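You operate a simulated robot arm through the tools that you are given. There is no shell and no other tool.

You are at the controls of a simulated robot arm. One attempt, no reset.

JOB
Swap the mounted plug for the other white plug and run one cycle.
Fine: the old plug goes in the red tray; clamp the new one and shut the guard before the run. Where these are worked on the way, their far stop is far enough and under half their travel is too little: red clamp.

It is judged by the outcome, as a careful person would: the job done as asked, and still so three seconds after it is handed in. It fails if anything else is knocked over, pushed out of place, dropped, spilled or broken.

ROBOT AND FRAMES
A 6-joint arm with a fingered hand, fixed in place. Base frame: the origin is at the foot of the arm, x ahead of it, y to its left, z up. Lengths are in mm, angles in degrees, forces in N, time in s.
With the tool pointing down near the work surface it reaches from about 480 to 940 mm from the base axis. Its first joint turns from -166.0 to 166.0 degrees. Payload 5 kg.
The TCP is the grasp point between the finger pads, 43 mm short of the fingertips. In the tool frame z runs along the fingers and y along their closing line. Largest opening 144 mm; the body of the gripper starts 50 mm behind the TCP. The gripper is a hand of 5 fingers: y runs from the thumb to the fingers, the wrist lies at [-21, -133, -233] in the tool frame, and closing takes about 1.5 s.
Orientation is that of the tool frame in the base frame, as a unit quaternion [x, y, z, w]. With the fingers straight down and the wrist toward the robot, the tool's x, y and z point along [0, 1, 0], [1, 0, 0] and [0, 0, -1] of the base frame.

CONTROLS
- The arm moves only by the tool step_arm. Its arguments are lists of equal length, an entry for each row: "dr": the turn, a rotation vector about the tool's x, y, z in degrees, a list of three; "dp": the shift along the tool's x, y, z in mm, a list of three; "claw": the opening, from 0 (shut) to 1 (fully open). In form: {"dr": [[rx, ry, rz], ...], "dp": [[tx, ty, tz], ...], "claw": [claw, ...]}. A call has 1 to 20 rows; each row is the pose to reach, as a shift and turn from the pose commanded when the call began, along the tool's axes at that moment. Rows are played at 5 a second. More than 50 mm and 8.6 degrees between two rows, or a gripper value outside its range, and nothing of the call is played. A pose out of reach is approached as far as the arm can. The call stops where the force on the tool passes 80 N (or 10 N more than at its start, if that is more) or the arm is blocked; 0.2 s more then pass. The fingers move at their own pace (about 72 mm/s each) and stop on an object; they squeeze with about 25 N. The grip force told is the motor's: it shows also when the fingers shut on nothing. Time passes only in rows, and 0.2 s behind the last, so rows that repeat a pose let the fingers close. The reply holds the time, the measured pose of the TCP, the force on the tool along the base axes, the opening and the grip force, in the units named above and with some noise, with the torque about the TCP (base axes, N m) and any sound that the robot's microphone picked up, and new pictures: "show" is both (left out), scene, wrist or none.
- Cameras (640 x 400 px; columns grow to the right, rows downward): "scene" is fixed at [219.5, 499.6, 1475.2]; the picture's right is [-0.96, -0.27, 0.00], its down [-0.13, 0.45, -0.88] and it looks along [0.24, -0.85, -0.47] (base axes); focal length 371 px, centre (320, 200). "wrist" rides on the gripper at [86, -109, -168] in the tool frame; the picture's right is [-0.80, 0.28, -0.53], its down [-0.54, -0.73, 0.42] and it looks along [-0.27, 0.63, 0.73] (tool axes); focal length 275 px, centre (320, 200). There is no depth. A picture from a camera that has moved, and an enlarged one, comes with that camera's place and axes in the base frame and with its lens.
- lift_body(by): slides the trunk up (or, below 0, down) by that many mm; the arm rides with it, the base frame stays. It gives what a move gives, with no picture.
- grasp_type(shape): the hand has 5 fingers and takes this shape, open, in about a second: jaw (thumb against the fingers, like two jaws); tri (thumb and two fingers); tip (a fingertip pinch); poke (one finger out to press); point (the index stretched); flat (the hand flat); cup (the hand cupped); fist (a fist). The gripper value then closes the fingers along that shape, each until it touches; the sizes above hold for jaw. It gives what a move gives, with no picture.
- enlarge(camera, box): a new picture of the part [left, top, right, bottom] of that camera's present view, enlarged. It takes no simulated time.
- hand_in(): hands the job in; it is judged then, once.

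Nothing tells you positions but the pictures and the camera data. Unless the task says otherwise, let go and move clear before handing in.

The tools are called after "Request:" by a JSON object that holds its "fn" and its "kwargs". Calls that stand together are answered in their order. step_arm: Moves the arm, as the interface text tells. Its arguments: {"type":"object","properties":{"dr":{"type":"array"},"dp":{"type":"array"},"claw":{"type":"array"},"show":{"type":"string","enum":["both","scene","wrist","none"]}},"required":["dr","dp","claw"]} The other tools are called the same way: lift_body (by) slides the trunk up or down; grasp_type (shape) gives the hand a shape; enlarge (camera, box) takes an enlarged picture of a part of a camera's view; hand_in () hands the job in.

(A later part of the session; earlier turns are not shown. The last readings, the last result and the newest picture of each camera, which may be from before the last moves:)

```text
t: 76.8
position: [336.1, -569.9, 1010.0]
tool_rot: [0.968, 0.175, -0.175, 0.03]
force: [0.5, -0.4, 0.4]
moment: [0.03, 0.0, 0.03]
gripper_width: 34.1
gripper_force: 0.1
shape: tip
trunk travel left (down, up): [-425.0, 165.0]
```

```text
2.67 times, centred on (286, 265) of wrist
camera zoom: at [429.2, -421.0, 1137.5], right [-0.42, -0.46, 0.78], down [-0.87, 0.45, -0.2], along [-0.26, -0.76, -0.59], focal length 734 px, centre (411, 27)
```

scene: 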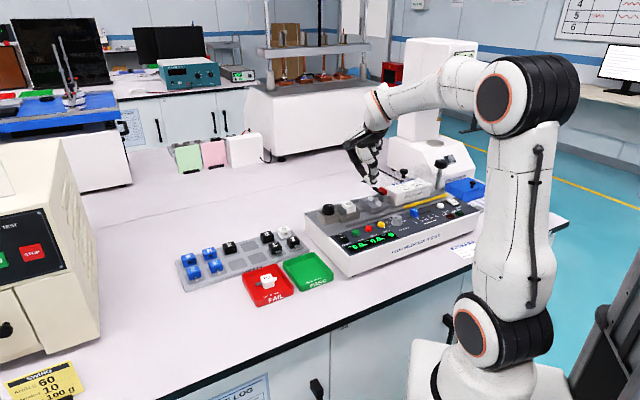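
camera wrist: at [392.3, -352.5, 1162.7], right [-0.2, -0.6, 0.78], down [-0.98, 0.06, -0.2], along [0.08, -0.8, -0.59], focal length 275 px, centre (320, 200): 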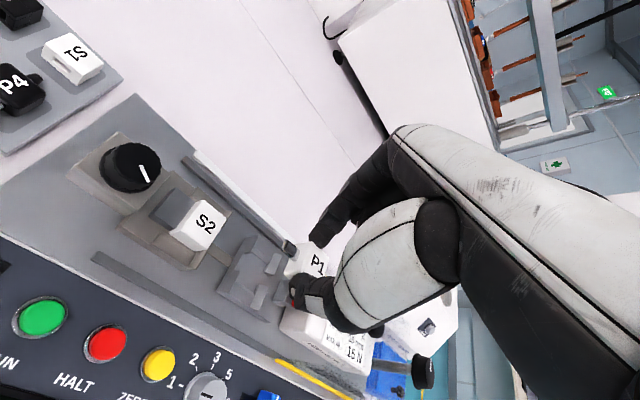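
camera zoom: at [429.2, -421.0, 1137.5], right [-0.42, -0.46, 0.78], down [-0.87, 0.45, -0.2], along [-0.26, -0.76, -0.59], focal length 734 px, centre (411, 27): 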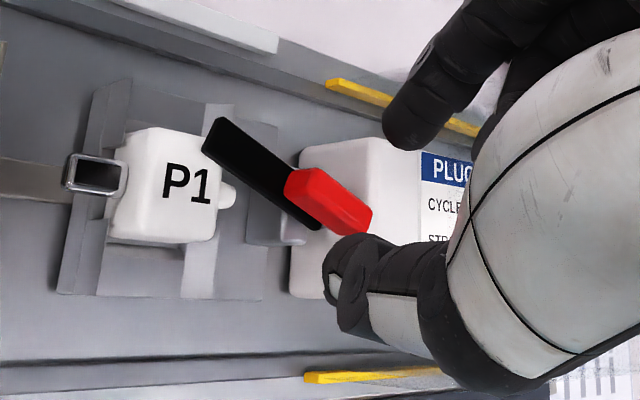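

Request:
{"fn": "step_arm", "kwargs": {"dr": [[0, 0, 0], [0, 0, 0], [0, 0, 0]], "dp": [[3.5, 0, 9.3], [7, 0, 18.7], [10.8, 0.1, 29]], "claw": [0.24, 0.24, 0.24], "show": "none"}}

Request:
{"fn": "enlarge", "kwargs": {"camera": "scene", "box": [350, 160, 414, 210]}}

Request:
{"fn": "enlarge", "kwargs": {"camera": "wrist", "box": [190, 190, 382, 340]}}

```text
t: 77.6
position: [336.3, -572.2, 979.0]
tool_rot: [0.968, 0.177, -0.175, 0.031]
force: [0.4, 0.5, -0.2]
moment: [0.02, -0.01, 0.02]
gripper_width: 34.1
gripper_force: 0.0
shape: tip
trunk travel left (down, up): [-425.0, 165.0]
```

```text
8.00 times, centred on (382, 185) of scene
camera zoom: at [219.5, 499.6, 1475.2], right [-0.96, -0.27, 0.0], down [-0.13, 0.45, -0.88], along [0.24, -0.85, -0.47], focal length 2971 px, centre (-176, 320)
```

zoom: 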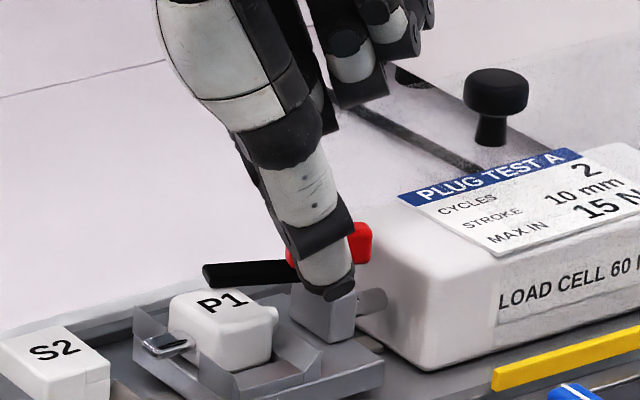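

```text
2.67 times, centred on (286, 265) of wrist
camera zoom: at [429.2, -422.5, 1106.5], right [-0.42, -0.46, 0.78], down [-0.87, 0.45, -0.2], along [-0.25, -0.76, -0.59], focal length 734 px, centre (411, 27)
```

zoom: 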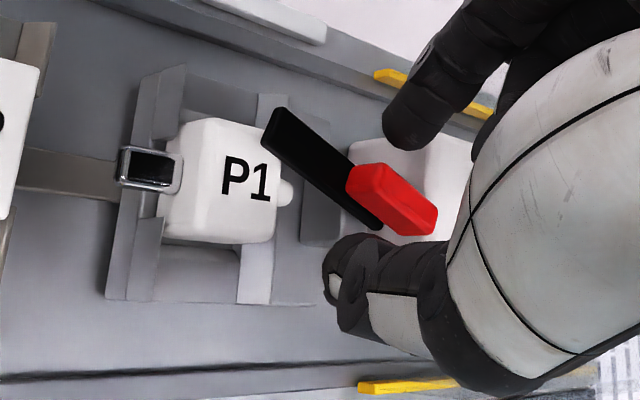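

Request:
{"fn": "step_arm", "kwargs": {"dr": [[0, 0, 0], [0, 0, 0], [0, 0, 0], [0, 0, 0], [0, 0, 0]], "dp": [[0, 0, 0], [0, 0, 0], [0, 0, 0], [0, 0, 0], [0, 0, 0]], "claw": [0.16, 0.08, 0, 0, 0], "show": "none"}}

Request:
{"fn": "enlarge", "kwargs": {"camera": "scene", "box": [350, 178, 398, 208]}}

Request:
{"fn": "enlarge", "kwargs": {"camera": "wrist", "box": [190, 190, 382, 340]}}

```text
t: 78.8
position: [335.8, -570.7, 978.0]
tool_rot: [0.968, 0.176, -0.175, 0.029]
force: [-1.1, -0.9, -1.0]
moment: [-0.1, -0.03, -0.01]
gripper_width: 5.3
gripper_force: 24.7
shape: tip
trunk travel left (down, up): [-425.0, 165.0]
```

```text
13.33 times, centred on (374, 193) of scene
camera zoom: at [219.5, 499.6, 1475.2], right [-0.96, -0.27, 0.0], down [-0.13, 0.45, -0.88], along [0.24, -0.85, -0.47], focal length 4952 px, centre (-400, 293)
```

zoom: 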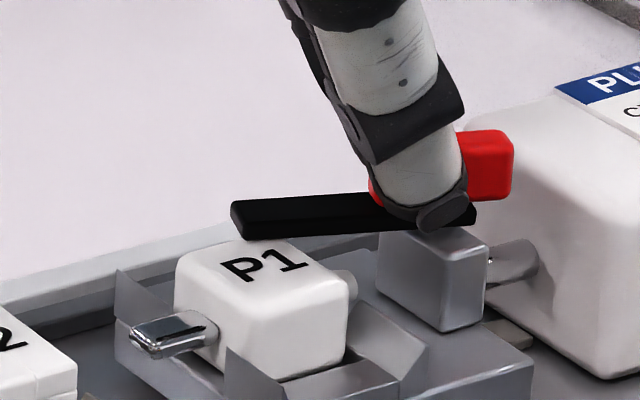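

```text
2.67 times, centred on (286, 265) of wrist
camera zoom: at [429.1, -422.6, 1106.5], right [-0.42, -0.47, 0.78], down [-0.87, 0.45, -0.2], along [-0.25, -0.76, -0.59], focal length 734 px, centre (411, 27)
```

zoom: 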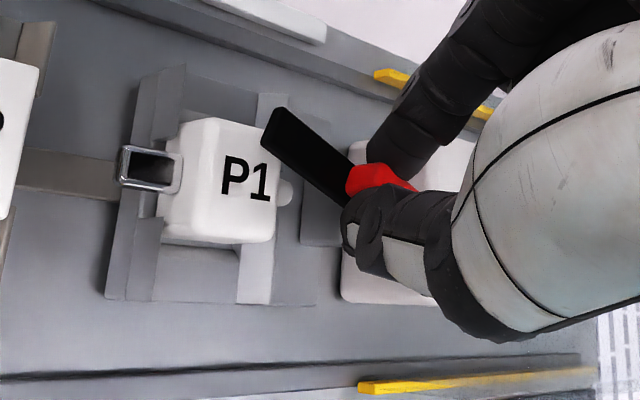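

Request:
{"fn": "step_arm", "kwargs": {"dr": [[-1.5, 0, -4], [-2.97, -0.03, -7.95], [-4.5, -0.04, -12], [-5.94, -0.05, -15.9], [-7.4, -0.06, -19.7], [-8.74, -0.08, -23.4], [-8.74, -0.08, -23.4]], "dp": [[-0.15, -1.1, 0], [-0.32, -2.16, 0.13], [-0.6, -3.2, 0.25], [-0.94, -4.24, 0.36], [-1.35, -5.2, 0.5], [-1.77, -6.1, 0.68], [-1.77, -6.1, 0.68]], "claw": [0, 0, 0, 0, 0, 0, 0], "show": "none"}}

Request:
{"fn": "enlarge", "kwargs": {"camera": "scene", "box": [350, 178, 398, 208]}}

Request:
{"fn": "enlarge", "kwargs": {"camera": "wrist", "box": [190, 190, 382, 340]}}

```text
t: 80.4
position: [332.7, -567.0, 979.2]
tool_rot: [0.907, 0.382, -0.165, 0.066]
force: [-3.8, 5.0, -8.2]
moment: [0.22, 0.06, -0.12]
gripper_width: 4.9
gripper_force: 24.7
shape: tip
trunk travel left (down, up): [-425.0, 165.0]
```

```text
13.33 times, centred on (374, 193) of scene
camera zoom: at [219.5, 499.6, 1475.2], right [-0.96, -0.27, 0.0], down [-0.13, 0.45, -0.88], along [0.24, -0.85, -0.47], focal length 4952 px, centre (-400, 293)
```

zoom: 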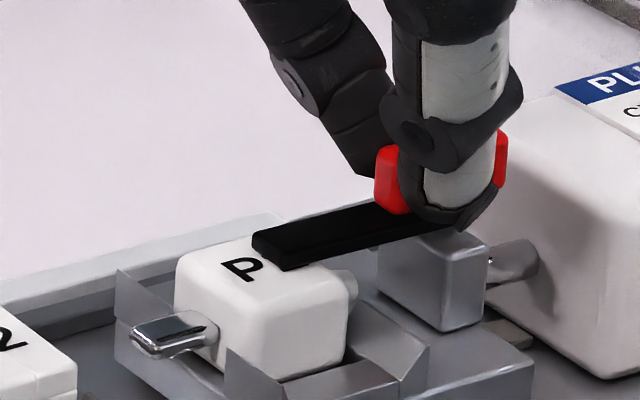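

```text
2.67 times, centred on (286, 265) of wrist
camera zoom: at [352.6, -393.0, 1107.6], right [-0.19, -0.6, 0.78], down [-0.98, 0.04, -0.2], along [0.09, -0.8, -0.59], focal length 734 px, centre (411, 27)
```

zoom: 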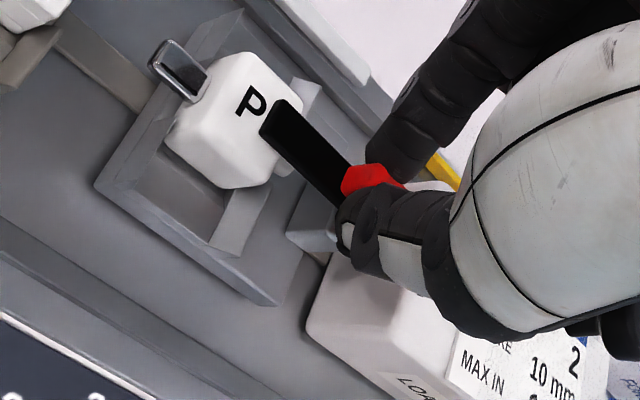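

Request:
{"fn": "step_arm", "kwargs": {"dr": [[-0.7, 0, -1.9], [-1.4, 0, -3.75], [-1.4, 0, -3.75]], "dp": [[0.2, -0.5, 0.5], [0.36, -1, 0.94], [0.36, -1, 0.94]], "claw": [0, 0, 0], "show": "none"}}

Request:
{"fn": "enlarge", "kwargs": {"camera": "scene", "box": [350, 178, 398, 208]}}

```text
t: 81.2
position: [330.9, -566.3, 979.8]
tool_rot: [0.893, 0.413, -0.162, 0.073]
force: [-6.7, 4.5, -5.8]
moment: [0.18, 0.21, -0.17]
gripper_width: 5.1
gripper_force: 25.0
shape: tip
trunk travel left (down, up): [-425.0, 165.0]
```

```text
13.33 times, centred on (374, 193) of scene
camera zoom: at [219.5, 499.6, 1475.2], right [-0.96, -0.27, 0.0], down [-0.13, 0.45, -0.88], along [0.24, -0.85, -0.47], focal length 4952 px, centre (-400, 293)
```

zoom: 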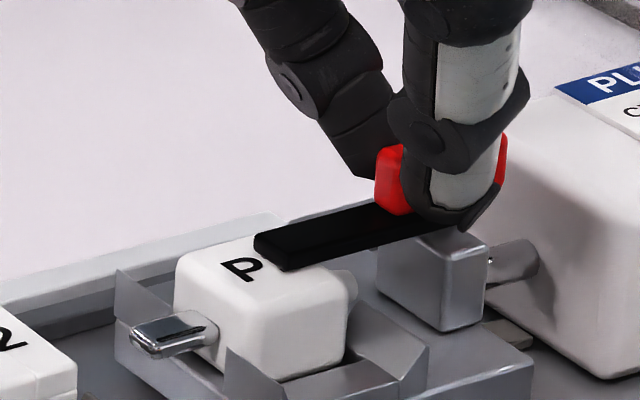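

The bar is back at its original closed position over P1. I'll release it gently and rise.

Request:
{"fn": "step_arm", "kwargs": {"dr": [[0, 0, 0], [0, 0, 0], [0, 0, 0], [0, 0, 0], [0, 0, 0], [0, 0, 0]], "dp": [[0, 0, 0], [0, 0, 0], [0, 0, 0], [-5.2, 0, -14], [-14, 0, -37.5], [-24.5, 0, -65.7]], "claw": [0.1, 0.18, 0.22, 0.22, 0.22, 0.22], "show": "none"}}

Request:
{"fn": "enlarge", "kwargs": {"camera": "scene", "box": [350, 178, 398, 208]}}

Request:
{"fn": "enlarge", "kwargs": {"camera": "scene", "box": [330, 130, 490, 260]}}

```text
t: 82.6
position: [330.7, -567.0, 1049.9]
tool_rot: [0.893, 0.413, -0.163, 0.073]
force: [0.6, 1.4, -0.9]
moment: [-0.03, 0.05, 0.02]
gripper_width: 31.2
gripper_force: 0.0
shape: tip
trunk travel left (down, up): [-425.0, 165.0]
```

```text
13.33 times, centred on (374, 193) of scene
camera zoom: at [219.5, 499.6, 1475.2], right [-0.96, -0.27, 0.0], down [-0.13, 0.45, -0.88], along [0.24, -0.85, -0.47], focal length 4952 px, centre (-400, 293)
```

zoom: 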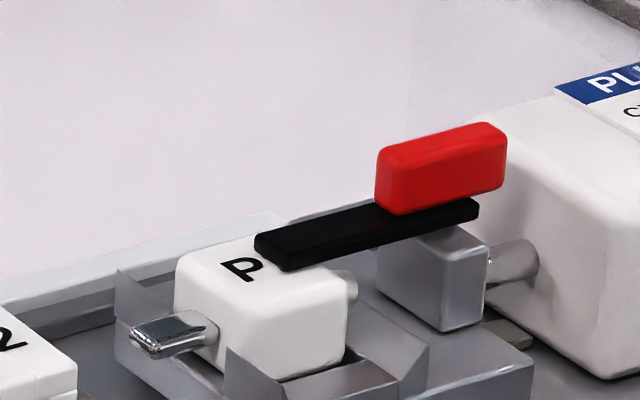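

```text
3.08 times, centred on (410, 195) of scene
camera zoom: at [219.5, 499.6, 1475.2], right [-0.96, -0.27, 0.0], down [-0.13, 0.45, -0.88], along [0.24, -0.85, -0.47], focal length 1143 px, centre (43, 215)
```

zoom: 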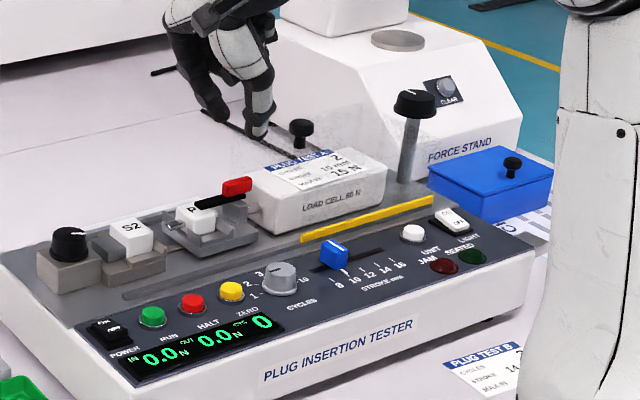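

Clamp is closed exactly as it was at first. Next, the guard: I'll move behind (the far end of) its black top knob and look at it closely.

Request:
{"fn": "step_arm", "kwargs": {"dr": [[0, 0, 0], [0.4, 0, 1.1], [0.8, 0, 2.2], [1.2, 0, 3.3], [1.65, 0, 4.4], [1.65, 0, 4.4]], "dp": [[-8.8, -0.1, -23.4], [-34.8, -3.8, -13.6], [-60.8, -7.5, -3.8], [-86.8, -11.1, 5.9], [-112.8, -14.8, 15.7], [-112.8, -14.8, 15.7]], "claw": [0, 0, 0, 0, 0, 0]}}

Request:
{"fn": "enlarge", "kwargs": {"camera": "wrist", "box": [190, 180, 382, 340]}}

Request:
{"fn": "enlarge", "kwargs": {"camera": "scene", "box": [360, 110, 480, 220]}}

```text
t: 84.0
position: [248.7, -640.7, 1073.7]
tool_rot: [0.909, 0.376, -0.165, 0.066]
force: [-0.5, 0.3, -0.7]
moment: [-0.01, -0.01, -0.01]
gripper_width: 0.0
gripper_force: 25.7
shape: tip
trunk travel left (down, up): [-425.0, 165.0]
camera wrist: at [271.6, -467.9, 1201.3], right [-0.19, -0.6, 0.78], down [-0.98, 0.05, -0.2], along [0.08, -0.8, -0.59], focal length 275 px, centre (320, 200)
```

scene: 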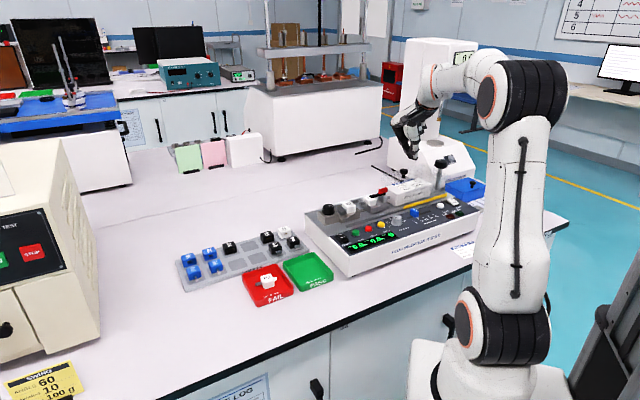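
wrist: 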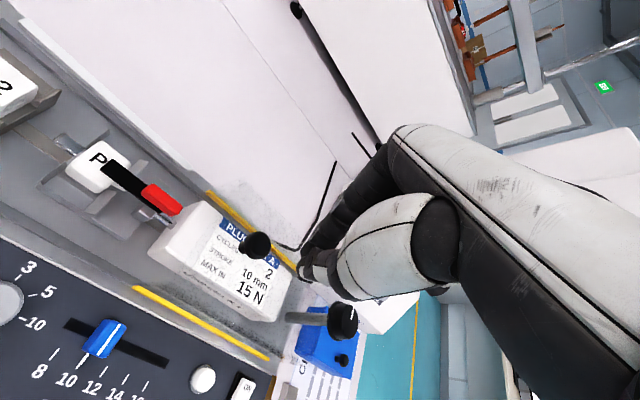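

```text
2.50 times, centred on (286, 260) of wrist
camera zoom: at [271.6, -467.9, 1201.3], right [-0.19, -0.6, 0.78], down [-0.98, 0.05, -0.2], along [0.08, -0.8, -0.59], focal length 688 px, centre (405, 50)
```

zoom: 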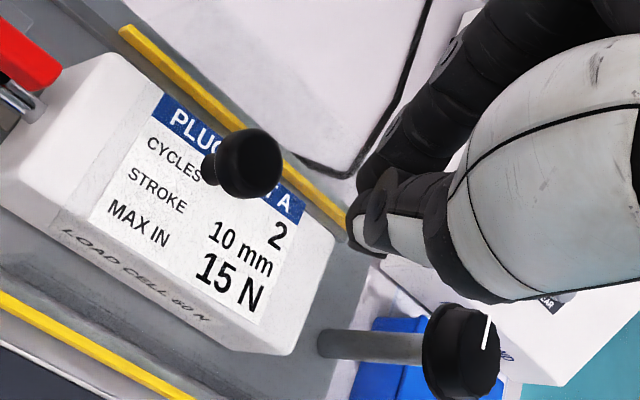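

```text
3.64 times, centred on (420, 165) of scene
camera zoom: at [219.5, 499.6, 1475.2], right [-0.96, -0.27, 0.0], down [-0.13, 0.45, -0.88], along [0.24, -0.85, -0.47], focal length 1350 px, centre (-44, 327)
```

zoom: 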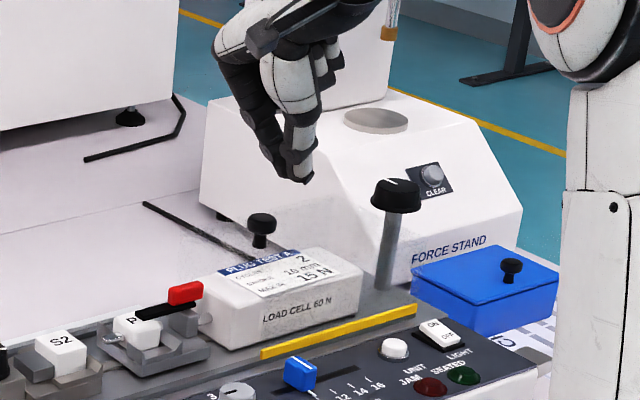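

The guard knob is at about (u -265, v 636, z 994). I'll lower the closed fingertips behind it, then push it toward the socket end.

Request:
{"fn": "step_arm", "kwargs": {"dr": [[0, 0, 0], [0, 0, 0], [0, 0, 0], [0, 0, 0]], "dp": [[-10.1, 7.2, 3.7], [-4, 7.2, 20], [2, 7.2, 36], [7.2, 7.3, 50.2]], "claw": [0, 0, 0, 0], "show": "none"}}

Request:
{"fn": "enlarge", "kwargs": {"camera": "wrist", "box": [190, 180, 382, 340]}}

Request:
{"fn": "enlarge", "kwargs": {"camera": "scene", "box": [360, 120, 456, 200]}}

```text
t: 85.0
position: [246.6, -653.8, 1023.4]
tool_rot: [0.909, 0.376, -0.165, 0.067]
force: [0.5, 0.1, 0.4]
moment: [0.0, -0.01, 0.02]
gripper_width: 0.0
gripper_force: 24.7
shape: tip
trunk travel left (down, up): [-425.0, 165.0]
```

```text
2.50 times, centred on (286, 260) of wrist
camera zoom: at [269.7, -480.0, 1150.6], right [-0.19, -0.6, 0.78], down [-0.98, 0.05, -0.2], along [0.08, -0.8, -0.59], focal length 688 px, centre (405, 50)
```

zoom: 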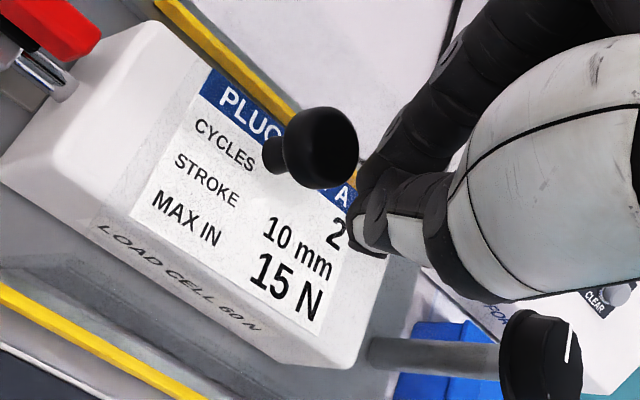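

```text
5.00 times, centred on (408, 160) of scene
camera zoom: at [219.5, 499.6, 1475.2], right [-0.96, -0.27, 0.0], down [-0.13, 0.45, -0.88], along [0.24, -0.85, -0.47], focal length 1857 px, centre (-120, 400)
```

zoom: 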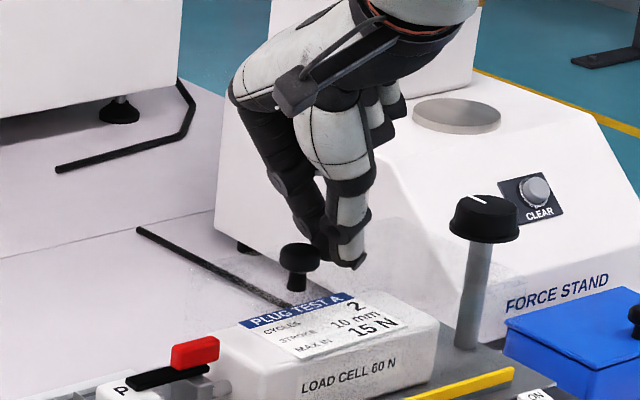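

Request:
{"fn": "step_arm", "kwargs": {"dr": [[0, 0, 0], [0, 0, 0], [0, 0, 0], [0, 0, 0], [0, 0, 0], [0, 0, 0]], "dp": [[6.6, 0, -2.4], [13.1, -0.1, -4.9], [19.7, -0.2, -7.3], [26.2, -0.25, -9.8], [32.8, -0.3, -12.2], [39.4, -0.4, -14.7]], "claw": [0, 0, 0, 0, 0, 0], "show": "none"}}

Request:
{"fn": "enlarge", "kwargs": {"camera": "wrist", "box": [190, 180, 382, 340]}}

Request:
{"fn": "enlarge", "kwargs": {"camera": "scene", "box": [340, 120, 484, 240]}}

```text
t: 86.4
position: [276.2, -623.3, 1023.4]
tool_rot: [0.909, 0.376, -0.165, 0.067]
force: [0.1, 0.6, 0.1]
moment: [-0.01, 0.0, -0.02]
gripper_width: 0.0
gripper_force: 25.0
shape: tip
trunk travel left (down, up): [-425.0, 165.0]
```

```text
2.50 times, centred on (286, 260) of wrist
camera zoom: at [299.0, -449.9, 1151.7], right [-0.19, -0.6, 0.78], down [-0.98, 0.05, -0.2], along [0.08, -0.8, -0.59], focal length 688 px, centre (405, 50)
```

zoom: 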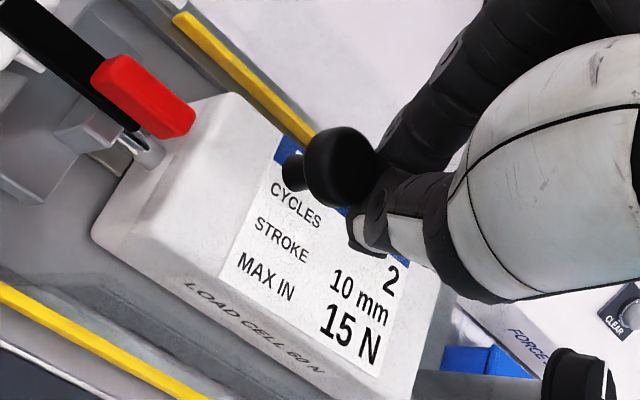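

```text
3.33 times, centred on (412, 180) of scene
camera zoom: at [219.5, 499.6, 1475.2], right [-0.96, -0.27, 0.0], down [-0.13, 0.45, -0.88], along [0.24, -0.85, -0.47], focal length 1238 px, centre (13, 267)
```

zoom: 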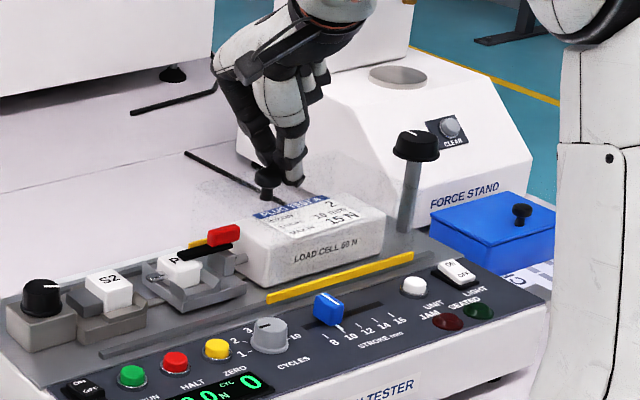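

The guard slides easily along with the knob. Keep pushing.

Request:
{"fn": "step_arm", "kwargs": {"dr": [[0, 0, 0], [0, 0, 0], [0, 0, 0], [0, 0, 0], [0, 0, 0], [0, 0, 0], [0, 0, 0], [0, 0, 0], [0, 0, 0], [0, 0, 0], [0, 0, 0], [0, 0, 0]], "dp": [[7.5, -0.1, -2.8], [15, -0.1, -5.6], [22.5, -0.2, -8.4], [30, -0.3, -11.2], [37.5, -0.4, -14], [45, -0.4, -16.8], [52.5, -0.5, -19.6], [60, -0.6, -22.4], [67.5, -0.6, -25.2], [75, -0.7, -28], [82.4, -0.8, -30.8], [90, -0.9, -33.6]], "claw": [0, 0, 0, 0, 0, 0, 0, 0, 0, 0, 0, 0], "show": "scene"}}

Request:
{"fn": "enlarge", "kwargs": {"camera": "scene", "box": [310, 120, 470, 250]}}

Request:
{"fn": "enlarge", "kwargs": {"camera": "wrist", "box": [130, 150, 386, 360]}}

```text
t: 89.0
position: [342.7, -556.5, 1023.4]
tool_rot: [0.909, 0.376, -0.165, 0.066]
force: [0.2, -0.8, -0.1]
moment: [0.0, -0.05, 0.0]
gripper_width: 0.0
gripper_force: 24.6
shape: tip
trunk travel left (down, up): [-425.0, 165.0]
```

scene: 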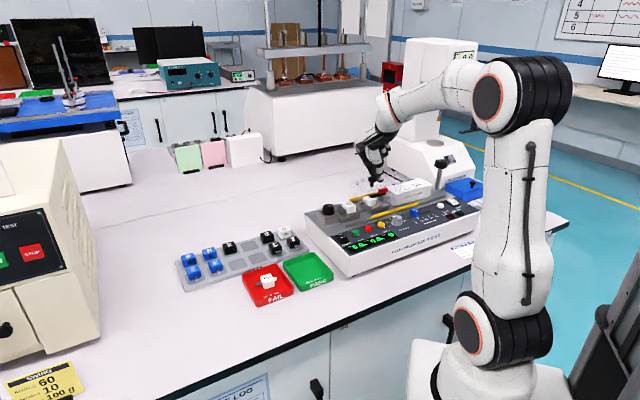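

```text
3.08 times, centred on (390, 185) of scene
camera zoom: at [219.5, 499.6, 1475.2], right [-0.96, -0.27, 0.0], down [-0.13, 0.45, -0.88], along [0.24, -0.85, -0.47], focal length 1143 px, centre (105, 246)
```

zoom: 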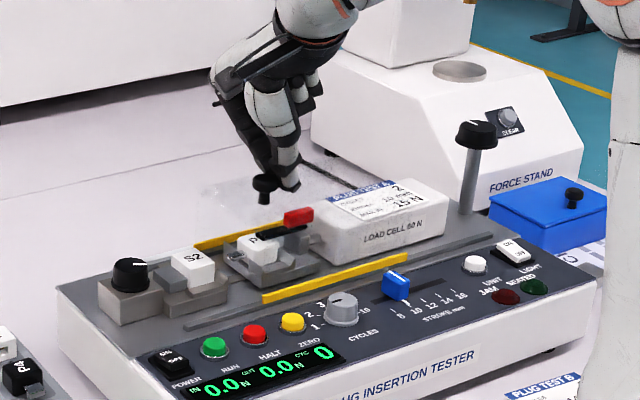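

```text
1.90 times, centred on (258, 255) of wrist
camera zoom: at [365.9, -382.2, 1150.8], right [-0.19, -0.6, 0.78], down [-0.98, 0.05, -0.2], along [0.08, -0.8, -0.59], focal length 524 px, centre (438, 95)
```

zoom: 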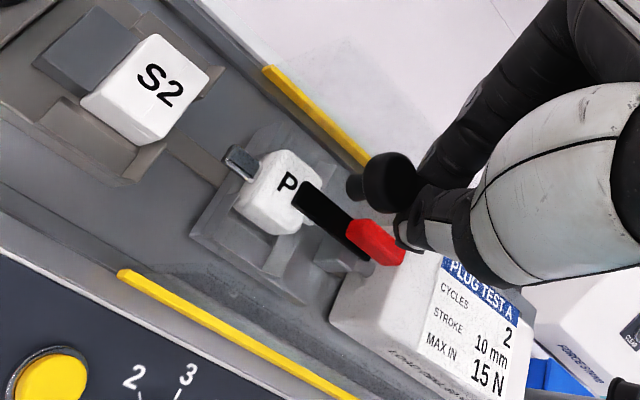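

Request:
{"fn": "step_arm", "kwargs": {"dr": [[0, 0, 0], [0, 0, 0], [0, 0, 0], [0, 0, 0], [0, 0, 0], [0, 0, 0], [0, 0, 0], [0, 0, 0], [0, 0, 0], [0, 0, 0]], "dp": [[7.5, -0.1, -2.8], [15, -0.1, -5.6], [22.5, -0.2, -8.4], [30, -0.3, -11.2], [37.5, -0.4, -14], [43, -0.4, -16], [48, -0.5, -17.9], [53, -0.5, -19.8], [58, -0.6, -21.6], [63, -0.6, -23.5]], "claw": [0, 0, 0, 0, 0, 0, 0, 0, 0, 0], "show": "none"}}

Request:
{"fn": "enlarge", "kwargs": {"camera": "scene", "box": [310, 120, 470, 250]}}

Request:
{"fn": "enlarge", "kwargs": {"camera": "wrist", "box": [130, 150, 386, 360]}}

```text
t: 91.2
position: [389.4, -508.8, 1025.9]
tool_rot: [0.909, 0.377, -0.165, 0.067]
force: [-0.4, 0.0, 0.3]
moment: [-0.02, 0.05, -0.03]
gripper_width: 0.3
gripper_force: 24.6
shape: tip
trunk travel left (down, up): [-425.0, 165.0]
```

```text
3.08 times, centred on (390, 185) of scene
camera zoom: at [219.5, 499.6, 1475.2], right [-0.96, -0.27, 0.0], down [-0.13, 0.45, -0.88], along [0.24, -0.85, -0.47], focal length 1143 px, centre (105, 246)
```

zoom: 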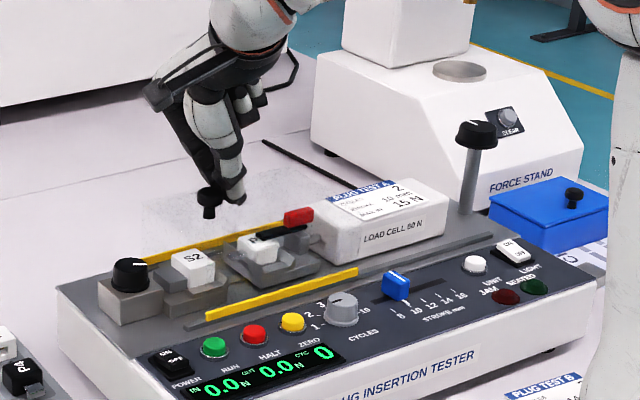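

```text
1.90 times, centred on (258, 255) of wrist
camera zoom: at [413.0, -335.0, 1152.4], right [-0.19, -0.6, 0.78], down [-0.98, 0.05, -0.2], along [0.08, -0.8, -0.59], focal length 524 px, centre (438, 95)
```

zoom: 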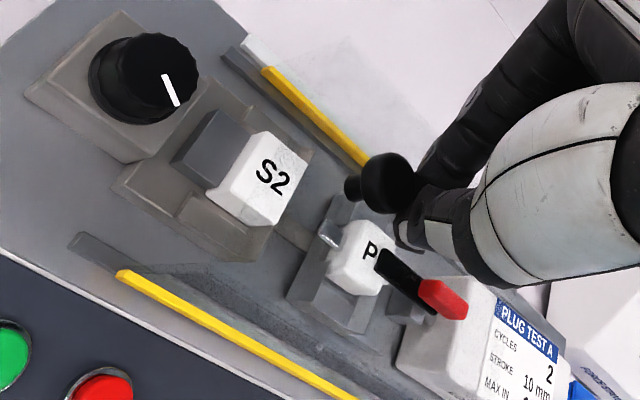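

Request:
{"fn": "step_arm", "kwargs": {"dr": [[0, 0, 0], [0, 0, 0], [0, 0, 0], [0, 0, 0], [0, 0, 0], [0, 0, 0], [0, 0, 0]], "dp": [[2.8, 0, -1], [5.6, 0, -2.1], [8.4, -0.1, -3.1], [11.2, -0.1, -4.2], [14, -0.1, -5.2], [16.8, -0.2, -6.3], [18.7, -0.2, -7]], "claw": [0, 0, 0, 0, 0, 0, 0], "show": "none"}}

Request:
{"fn": "enlarge", "kwargs": {"camera": "scene", "box": [310, 160, 430, 250]}}

Request:
{"fn": "enlarge", "kwargs": {"camera": "wrist", "box": [130, 150, 386, 360]}}

```text
t: 92.8
position: [405.2, -495.0, 1025.6]
tool_rot: [0.91, 0.376, -0.165, 0.066]
force: [-3.5, -4.5, 1.0]
moment: [-0.11, 0.08, -0.01]
gripper_width: 0.0
gripper_force: 25.4
shape: tip
trunk travel left (down, up): [-425.0, 165.0]
```

```text
4.44 times, centred on (370, 205) of scene
camera zoom: at [219.5, 499.6, 1475.2], right [-0.96, -0.27, 0.0], down [-0.13, 0.45, -0.88], along [0.24, -0.85, -0.47], focal length 1651 px, centre (98, 178)
```

zoom: 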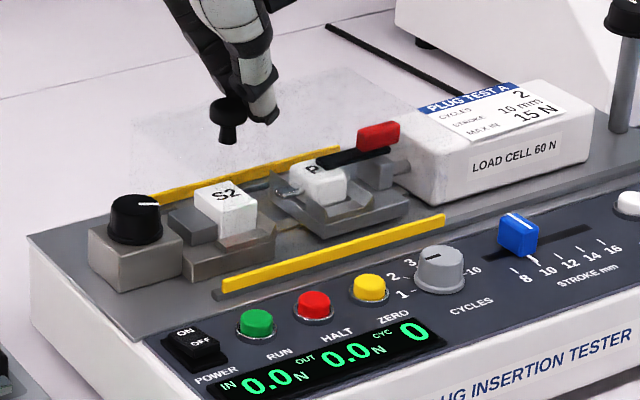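

```text
1.90 times, centred on (258, 255) of wrist
camera zoom: at [427.2, -321.5, 1152.3], right [-0.19, -0.6, 0.78], down [-0.98, 0.05, -0.2], along [0.08, -0.8, -0.59], focal length 524 px, centre (438, 95)
```

zoom: 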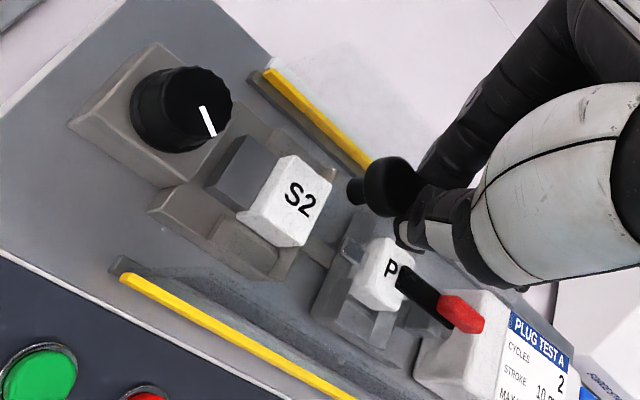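

Request:
{"fn": "step_arm", "kwargs": {"dr": [[0, 0, 0], [0, 0, 0], [0, 0, 0]], "dp": [[1.9, 0, -0.7], [3.7, 0, -1.4], [5.6, 0, -2.1]], "claw": [0, 0, 0], "show": "none"}}

Request:
{"fn": "enlarge", "kwargs": {"camera": "scene", "box": [310, 160, 430, 250]}}

```text
t: 93.6
position: [406.3, -493.0, 1025.6]
tool_rot: [0.909, 0.377, -0.165, 0.066]
force: [-14.0, -19.8, 0.1]
moment: [-0.59, 0.33, -0.05]
gripper_width: 0.1
gripper_force: 24.9
shape: tip
trunk travel left (down, up): [-425.0, 165.0]
```

```text
4.44 times, centred on (370, 205) of scene
camera zoom: at [219.5, 499.6, 1475.2], right [-0.96, -0.27, 0.0], down [-0.13, 0.45, -0.88], along [0.24, -0.85, -0.47], focal length 1651 px, centre (98, 178)
```

zoom: 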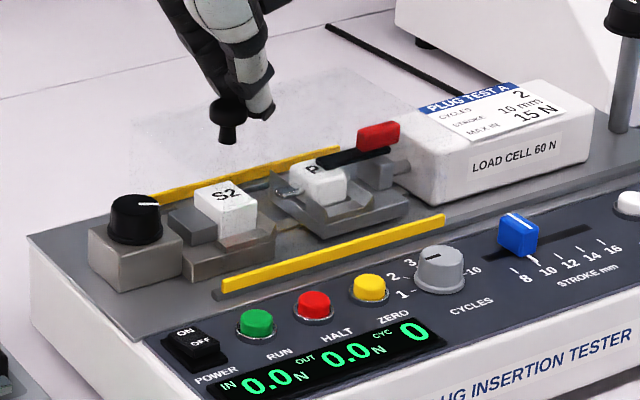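

The guard is at its closed stop (24 N, no movement). I'll back away, rise, and inspect the panel before the run.

Request:
{"fn": "step_arm", "kwargs": {"dr": [[0, 0, 0], [0, 0, 0], [0, 0, 0], [0, 0, 0], [0, 0, 0], [0, 0, 0]], "dp": [[-5.6, 0, 2.1], [-14, 0, 5.2], [-22.8, 0, -18.3], [-33.3, 0, -46.5], [-33.3, -35, -46.5], [-33.3, -70, -46.5]], "claw": [0, 0, 0, 0, 0, 0]}}

Request:
{"fn": "enlarge", "kwargs": {"camera": "scene", "box": [310, 160, 470, 260]}}

Request:
{"fn": "enlarge", "kwargs": {"camera": "wrist", "box": [0, 150, 300, 400]}}

```text
t: 95.0
position: [347.0, -449.8, 1081.2]
tool_rot: [0.909, 0.376, -0.164, 0.067]
force: [0.4, 0.1, 0.4]
moment: [0.02, -0.01, 0.01]
gripper_width: 0.0
gripper_force: 25.0
shape: tip
trunk travel left (down, up): [-425.0, 165.0]
camera wrist: at [370.7, -276.1, 1207.5], right [-0.19, -0.6, 0.78], down [-0.98, 0.05, -0.2], along [0.08, -0.8, -0.59], focal length 275 px, centre (320, 200)
```

scene: 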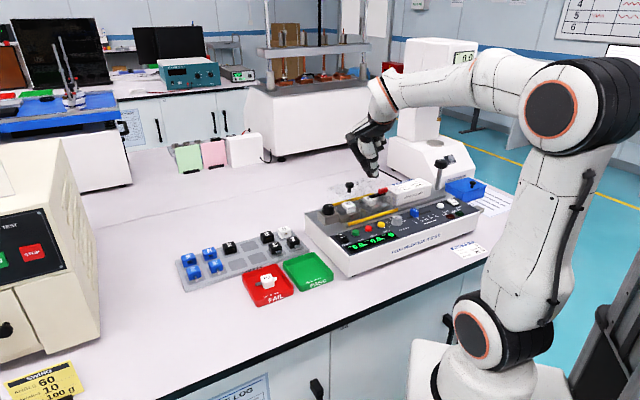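
wrist: 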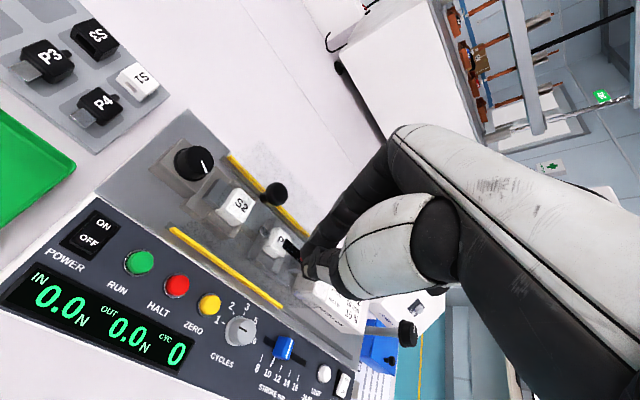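

```text
4.00 times, centred on (390, 210) of scene
camera zoom: at [219.5, 499.6, 1475.2], right [-0.96, -0.27, 0.0], down [-0.13, 0.45, -0.88], along [0.24, -0.85, -0.47], focal length 1486 px, centre (40, 160)
```

zoom: 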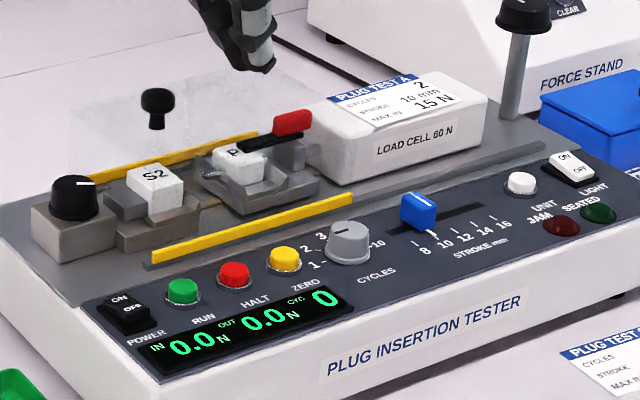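

```text
1.60 times, centred on (150, 275) of wrist
camera zoom: at [370.7, -276.1, 1207.5], right [-0.19, -0.6, 0.78], down [-0.98, 0.05, -0.2], along [0.08, -0.8, -0.59], focal length 440 px, centre (592, 80)
```

zoom: 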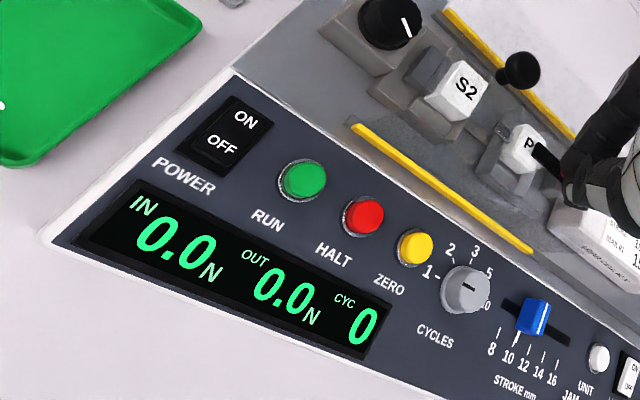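

Request:
{"fn": "enlarge", "kwargs": {"camera": "wrist", "box": [195, 290, 275, 350]}}

Request:
{"fn": "enlarge", "kwargs": {"camera": "wrist", "box": [80, 200, 230, 320]}}

Request:
{"fn": "enlarge", "kwargs": {"camera": "wrist", "box": [150, 140, 330, 300]}}

```text
6.67 times, centred on (235, 320) of wrist
camera zoom: at [370.7, -276.1, 1207.5], right [-0.19, -0.6, 0.78], down [-0.98, 0.05, -0.2], along [0.08, -0.8, -0.59], focal length 1835 px, centre (887, -600)
```

zoom: 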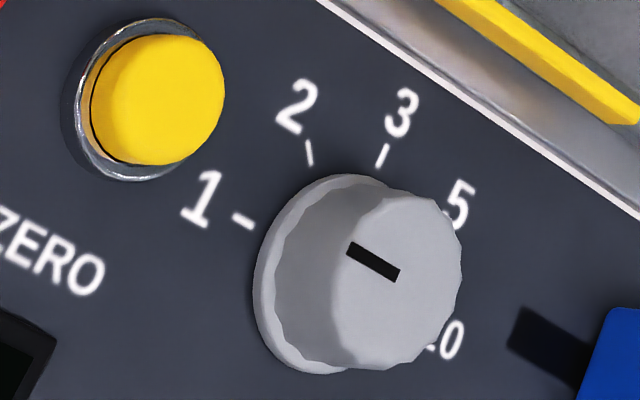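

```text
3.33 times, centred on (155, 260) of wrist
camera zoom: at [370.7, -276.1, 1207.5], right [-0.19, -0.6, 0.78], down [-0.98, 0.05, -0.2], along [0.08, -0.8, -0.59], focal length 918 px, centre (870, 0)
```

zoom: 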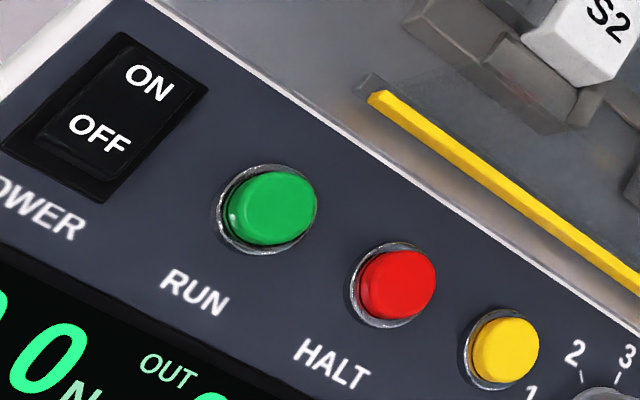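

```text
2.50 times, centred on (240, 220) of wrist
camera zoom: at [370.7, -276.1, 1207.5], right [-0.19, -0.6, 0.78], down [-0.98, 0.05, -0.2], along [0.08, -0.8, -0.59], focal length 688 px, centre (520, 150)
```

zoom: 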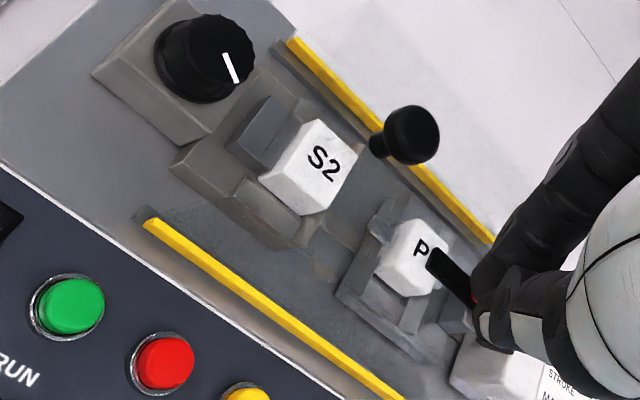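

CYCLES points at 1, the display is on, and the guard covers the clamped plug. I'll form the poke finger and calibrate where its tip is.

Request:
{"fn": "grasp_type", "kwargs": {"shape": "poke"}}

Request:
{"fn": "enlarge", "kwargs": {"camera": "wrist", "box": [230, 180, 390, 320]}}

Request:
{"fn": "enlarge", "kwargs": {"camera": "scene", "box": [330, 90, 426, 190]}}

```text
t: 95.9
position: [348.7, -450.7, 1079.3]
tool_rot: [0.909, 0.376, -0.166, 0.066]
force: [0.0, 0.1, 0.6]
moment: [-0.03, 0.01, 0.02]
gripper_width: 0.0
gripper_force: 0.1
shape: poke
trunk travel left (down, up): [-425.0, 165.0]
```

```text
2.86 times, centred on (310, 250) of wrist
camera zoom: at [371.3, -276.6, 1207.2], right [-0.19, -0.6, 0.78], down [-0.98, 0.05, -0.2], along [0.08, -0.8, -0.59], focal length 786 px, centre (349, 57)
```

zoom: 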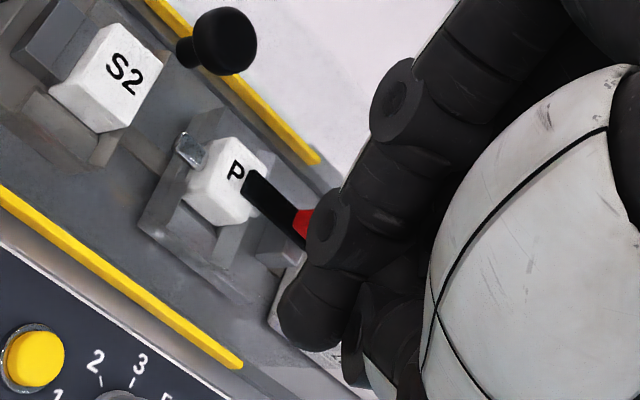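

```text
4.00 times, centred on (378, 140) of scene
camera zoom: at [219.5, 499.6, 1475.2], right [-0.96, -0.27, 0.0], down [-0.13, 0.45, -0.88], along [0.24, -0.85, -0.47], focal length 1486 px, centre (88, 440)
```

zoom: 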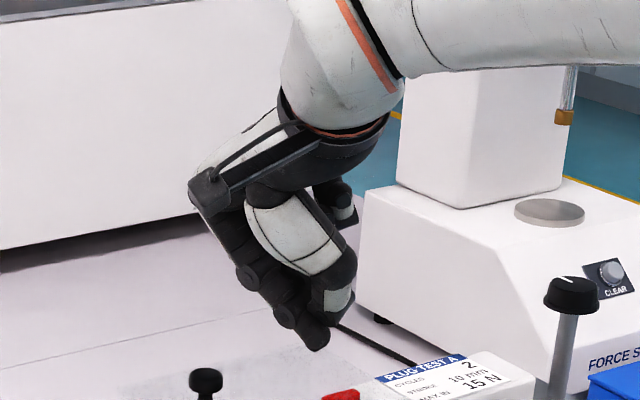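

Request:
{"fn": "step_arm", "kwargs": {"dr": [[0, 0, 0], [0, 0, 0], [0, 0, 0], [0, 0, 0], [0, 0, 0], [0, 0, 0]], "dp": [[0, 0, 0], [0, 0, 0], [0, 0, 0], [0, 0, 0], [0, 0, 0], [0, 0, 0]], "claw": [1, 1, 1, 1, 1, 1], "show": "none"}}

Request:
{"fn": "enlarge", "kwargs": {"camera": "wrist", "box": [198, 180, 422, 320]}}

Request:
{"fn": "enlarge", "kwargs": {"camera": "scene", "box": [350, 110, 414, 180]}}

```text
t: 97.3
position: [347.4, -449.4, 1079.4]
tool_rot: [0.909, 0.377, -0.165, 0.066]
force: [-0.2, 0.6, 0.2]
moment: [0.01, 0.0, 0.0]
gripper_width: 0.0
gripper_force: 0.2
shape: poke
trunk travel left (down, up): [-425.0, 165.0]
```

```text
2.86 times, centred on (310, 250) of wrist
camera zoom: at [371.2, -276.5, 1207.2], right [-0.19, -0.6, 0.78], down [-0.98, 0.05, -0.2], along [0.08, -0.8, -0.59], focal length 786 px, centre (349, 57)
```

zoom: 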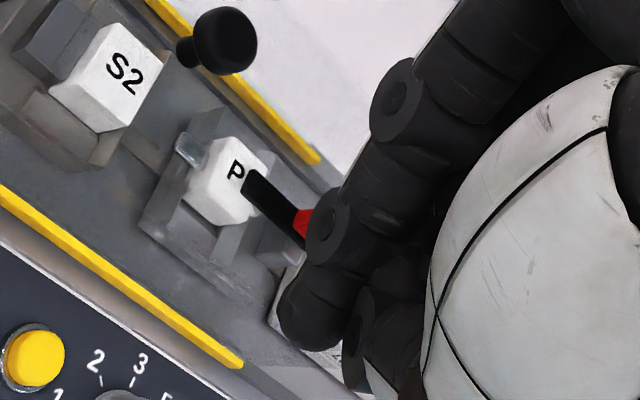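

```text
5.71 times, centred on (382, 145) of scene
camera zoom: at [219.5, 499.6, 1475.2], right [-0.96, -0.27, 0.0], down [-0.13, 0.45, -0.88], along [0.24, -0.85, -0.47], focal length 2122 px, centre (-34, 514)
```

zoom: 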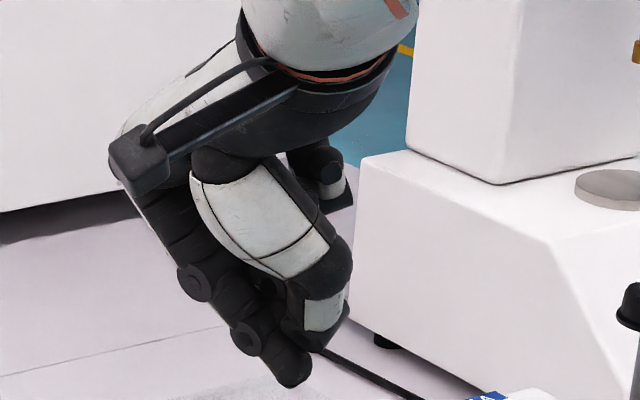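

The poke finger sits off-axis, so I'll press RUN with the known closed pinch tip instead, leaning the hand away from the guard. First I reshape and reorient at a safe height.

Request:
{"fn": "grasp_type", "kwargs": {"shape": "tip"}}

Request:
{"fn": "step_arm", "kwargs": {"dr": [[0, 5, 0], [0, 10, 0], [0, 15, 0], [0, 20, 0], [0, 20, 0], [0, 20, 0], [0, 20, 0]], "dp": [[13.9, -7.8, -5.2], [27.8, -15.6, -10.4], [41.7, -23.4, -15.5], [55.6, -31.2, -20.7], [69, -31.2, 17], [83.1, -31.2, 53.9], [83.1, -31.2, 53.9]], "claw": [0, 0, 0, 0, 0, 0, 0], "show": "none"}}

Request:
{"fn": "step_arm", "kwargs": {"dr": [[0, 0, 7.5], [0, 0, 15], [0, 0, 22.5], [0, 0, 30], [0, 0, 30]], "dp": [[0, 0, 0], [0, 0, 0], [0, 0, 0], [0, 0, 0], [0, 0, 0]], "claw": [0, 0, 0, 0, 0], "show": "none"}}

Request:
{"fn": "step_arm", "kwargs": {"dr": [[-5, 0, 0], [-10, 0, 0], [-15, 0, 0], [-15, 0, 0]], "dp": [[0, 0, 0], [0, 0, 0], [0, 0, 0], [0, 0, 0]], "claw": [0, 0, 0, 0]}}

```text
t: 98.2
position: [348.3, -450.9, 1079.2]
tool_rot: [0.91, 0.376, -0.164, 0.066]
force: [0.4, -0.1, -0.3]
moment: [0.02, 0.0, 0.01]
gripper_width: 143.7
gripper_force: 0.2
shape: tip
trunk travel left (down, up): [-425.0, 165.0]
```

```text
t: 99.8
position: [366.7, -390.0, 999.7]
tool_rot: [0.924, 0.383, -0.005, 0.0]
force: [-0.3, -0.5, -0.9]
moment: [0.04, 0.03, -0.01]
gripper_width: 0.0
gripper_force: 24.9
shape: tip
trunk travel left (down, up): [-425.0, 165.0]
```

```text
t: 101.0
position: [367.7, -386.0, 1001.1]
tool_rot: [0.992, 0.129, -0.005, 0.002]
force: [0.6, -0.5, 0.2]
moment: [-0.02, 0.04, 0.0]
gripper_width: 0.2
gripper_force: 25.1
shape: tip
trunk travel left (down, up): [-425.0, 165.0]
```

```text
t: 102.0
position: [368.7, -385.5, 1000.6]
tool_rot: [0.983, 0.13, 0.012, 0.132]
force: [0.3, 0.6, 0.0]
moment: [0.01, 0.0, 0.04]
gripper_width: 0.0
gripper_force: 24.8
shape: tip
trunk travel left (down, up): [-425.0, 165.0]
camera wrist: at [414.9, -220.7, 1133.5], right [-0.73, -0.33, 0.6], down [-0.68, 0.43, -0.59], along [-0.06, -0.84, -0.54], focal length 275 px, centre (320, 200)
```

scene: 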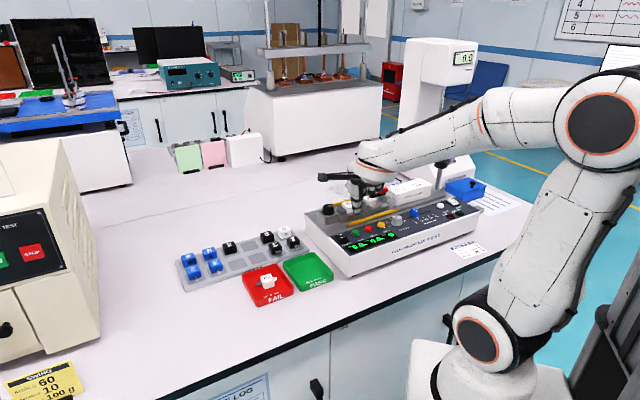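
wrist: 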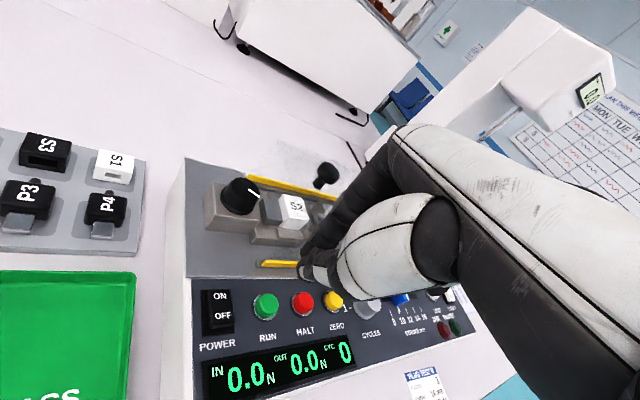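

Request:
{"fn": "step_arm", "kwargs": {"dr": [[0, 0, 0], [0, 0, 0]], "dp": [[-0.9, -4.9, 19.4], [-0.9, -9.8, 38.9]], "claw": [0, 0], "show": "none"}}

Request:
{"fn": "enlarge", "kwargs": {"camera": "wrist", "box": [180, 180, 372, 340]}}

Request:
{"fn": "enlarge", "kwargs": {"camera": "scene", "box": [310, 150, 430, 260]}}

```text
t: 102.6
position: [367.8, -387.3, 958.3]
tool_rot: [0.983, 0.129, 0.013, 0.13]
force: [-0.7, 0.4, -0.7]
moment: [0.0, 0.0, 0.01]
gripper_width: 0.0
gripper_force: 25.1
shape: tip
trunk travel left (down, up): [-425.0, 165.0]
```

```text
2.50 times, centred on (276, 260) of wrist
camera zoom: at [414.7, -221.5, 1091.2], right [-0.73, -0.33, 0.6], down [-0.68, 0.43, -0.59], along [-0.06, -0.84, -0.54], focal length 688 px, centre (430, 50)
```

zoom: 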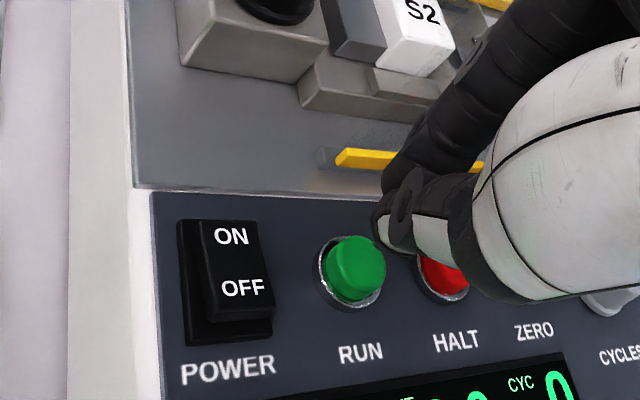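

```text
3.64 times, centred on (370, 205) of scene
camera zoom: at [219.5, 499.6, 1475.2], right [-0.96, -0.27, 0.0], down [-0.13, 0.45, -0.88], along [0.24, -0.85, -0.47], focal length 1350 px, centre (138, 182)
```

zoom: 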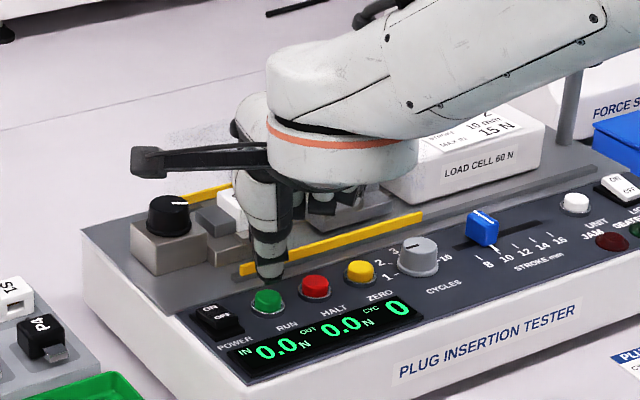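

Request:
{"fn": "step_arm", "kwargs": {"dr": [[0, 0, 0], [0, 0, 0]], "dp": [[0, -2.1, 7.7], [0.1, -4.2, 15.5]], "claw": [0, 0], "show": "none"}}

Request:
{"fn": "enlarge", "kwargs": {"camera": "wrist", "box": [180, 180, 372, 340]}}

Request:
{"fn": "enlarge", "kwargs": {"camera": "scene", "box": [330, 200, 400, 250]}}

```text
t: 103.2
position: [366.6, -387.9, 944.6]
tool_rot: [0.983, 0.13, 0.013, 0.132]
force: [0.6, 1.9, 6.1]
moment: [0.04, -0.01, -0.01]
gripper_width: 0.0
gripper_force: 24.4
shape: tip
trunk travel left (down, up): [-425.0, 165.0]
heard: click
```

```text
2.50 times, centred on (276, 260) of wrist
camera zoom: at [413.1, -222.3, 1077.4], right [-0.73, -0.33, 0.6], down [-0.68, 0.43, -0.59], along [-0.06, -0.84, -0.54], focal length 688 px, centre (430, 50)
```

zoom: 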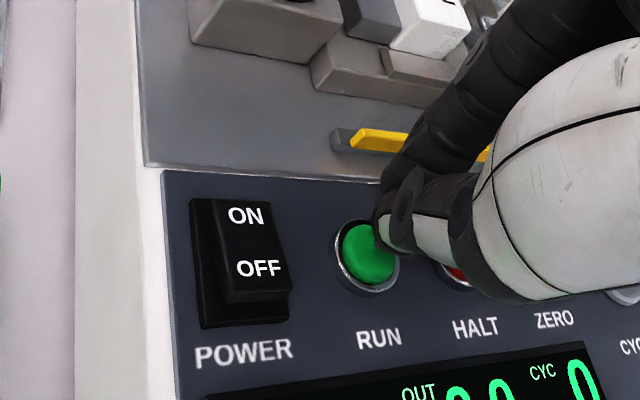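

```text
8.00 times, centred on (365, 225) of scene
camera zoom: at [219.5, 499.6, 1475.2], right [-0.96, -0.27, 0.0], down [-0.13, 0.45, -0.88], along [0.24, -0.85, -0.47], focal length 2971 px, centre (-40, 0)
```

zoom: 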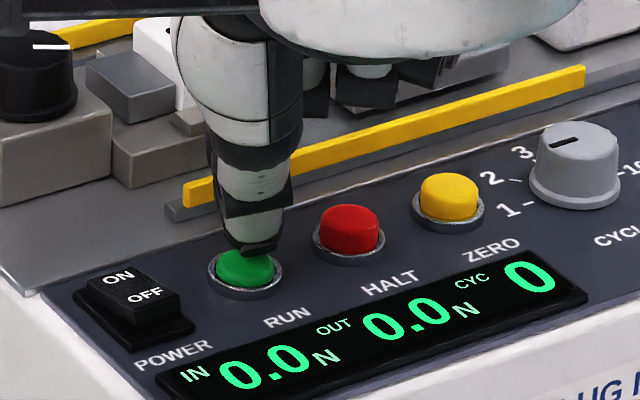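

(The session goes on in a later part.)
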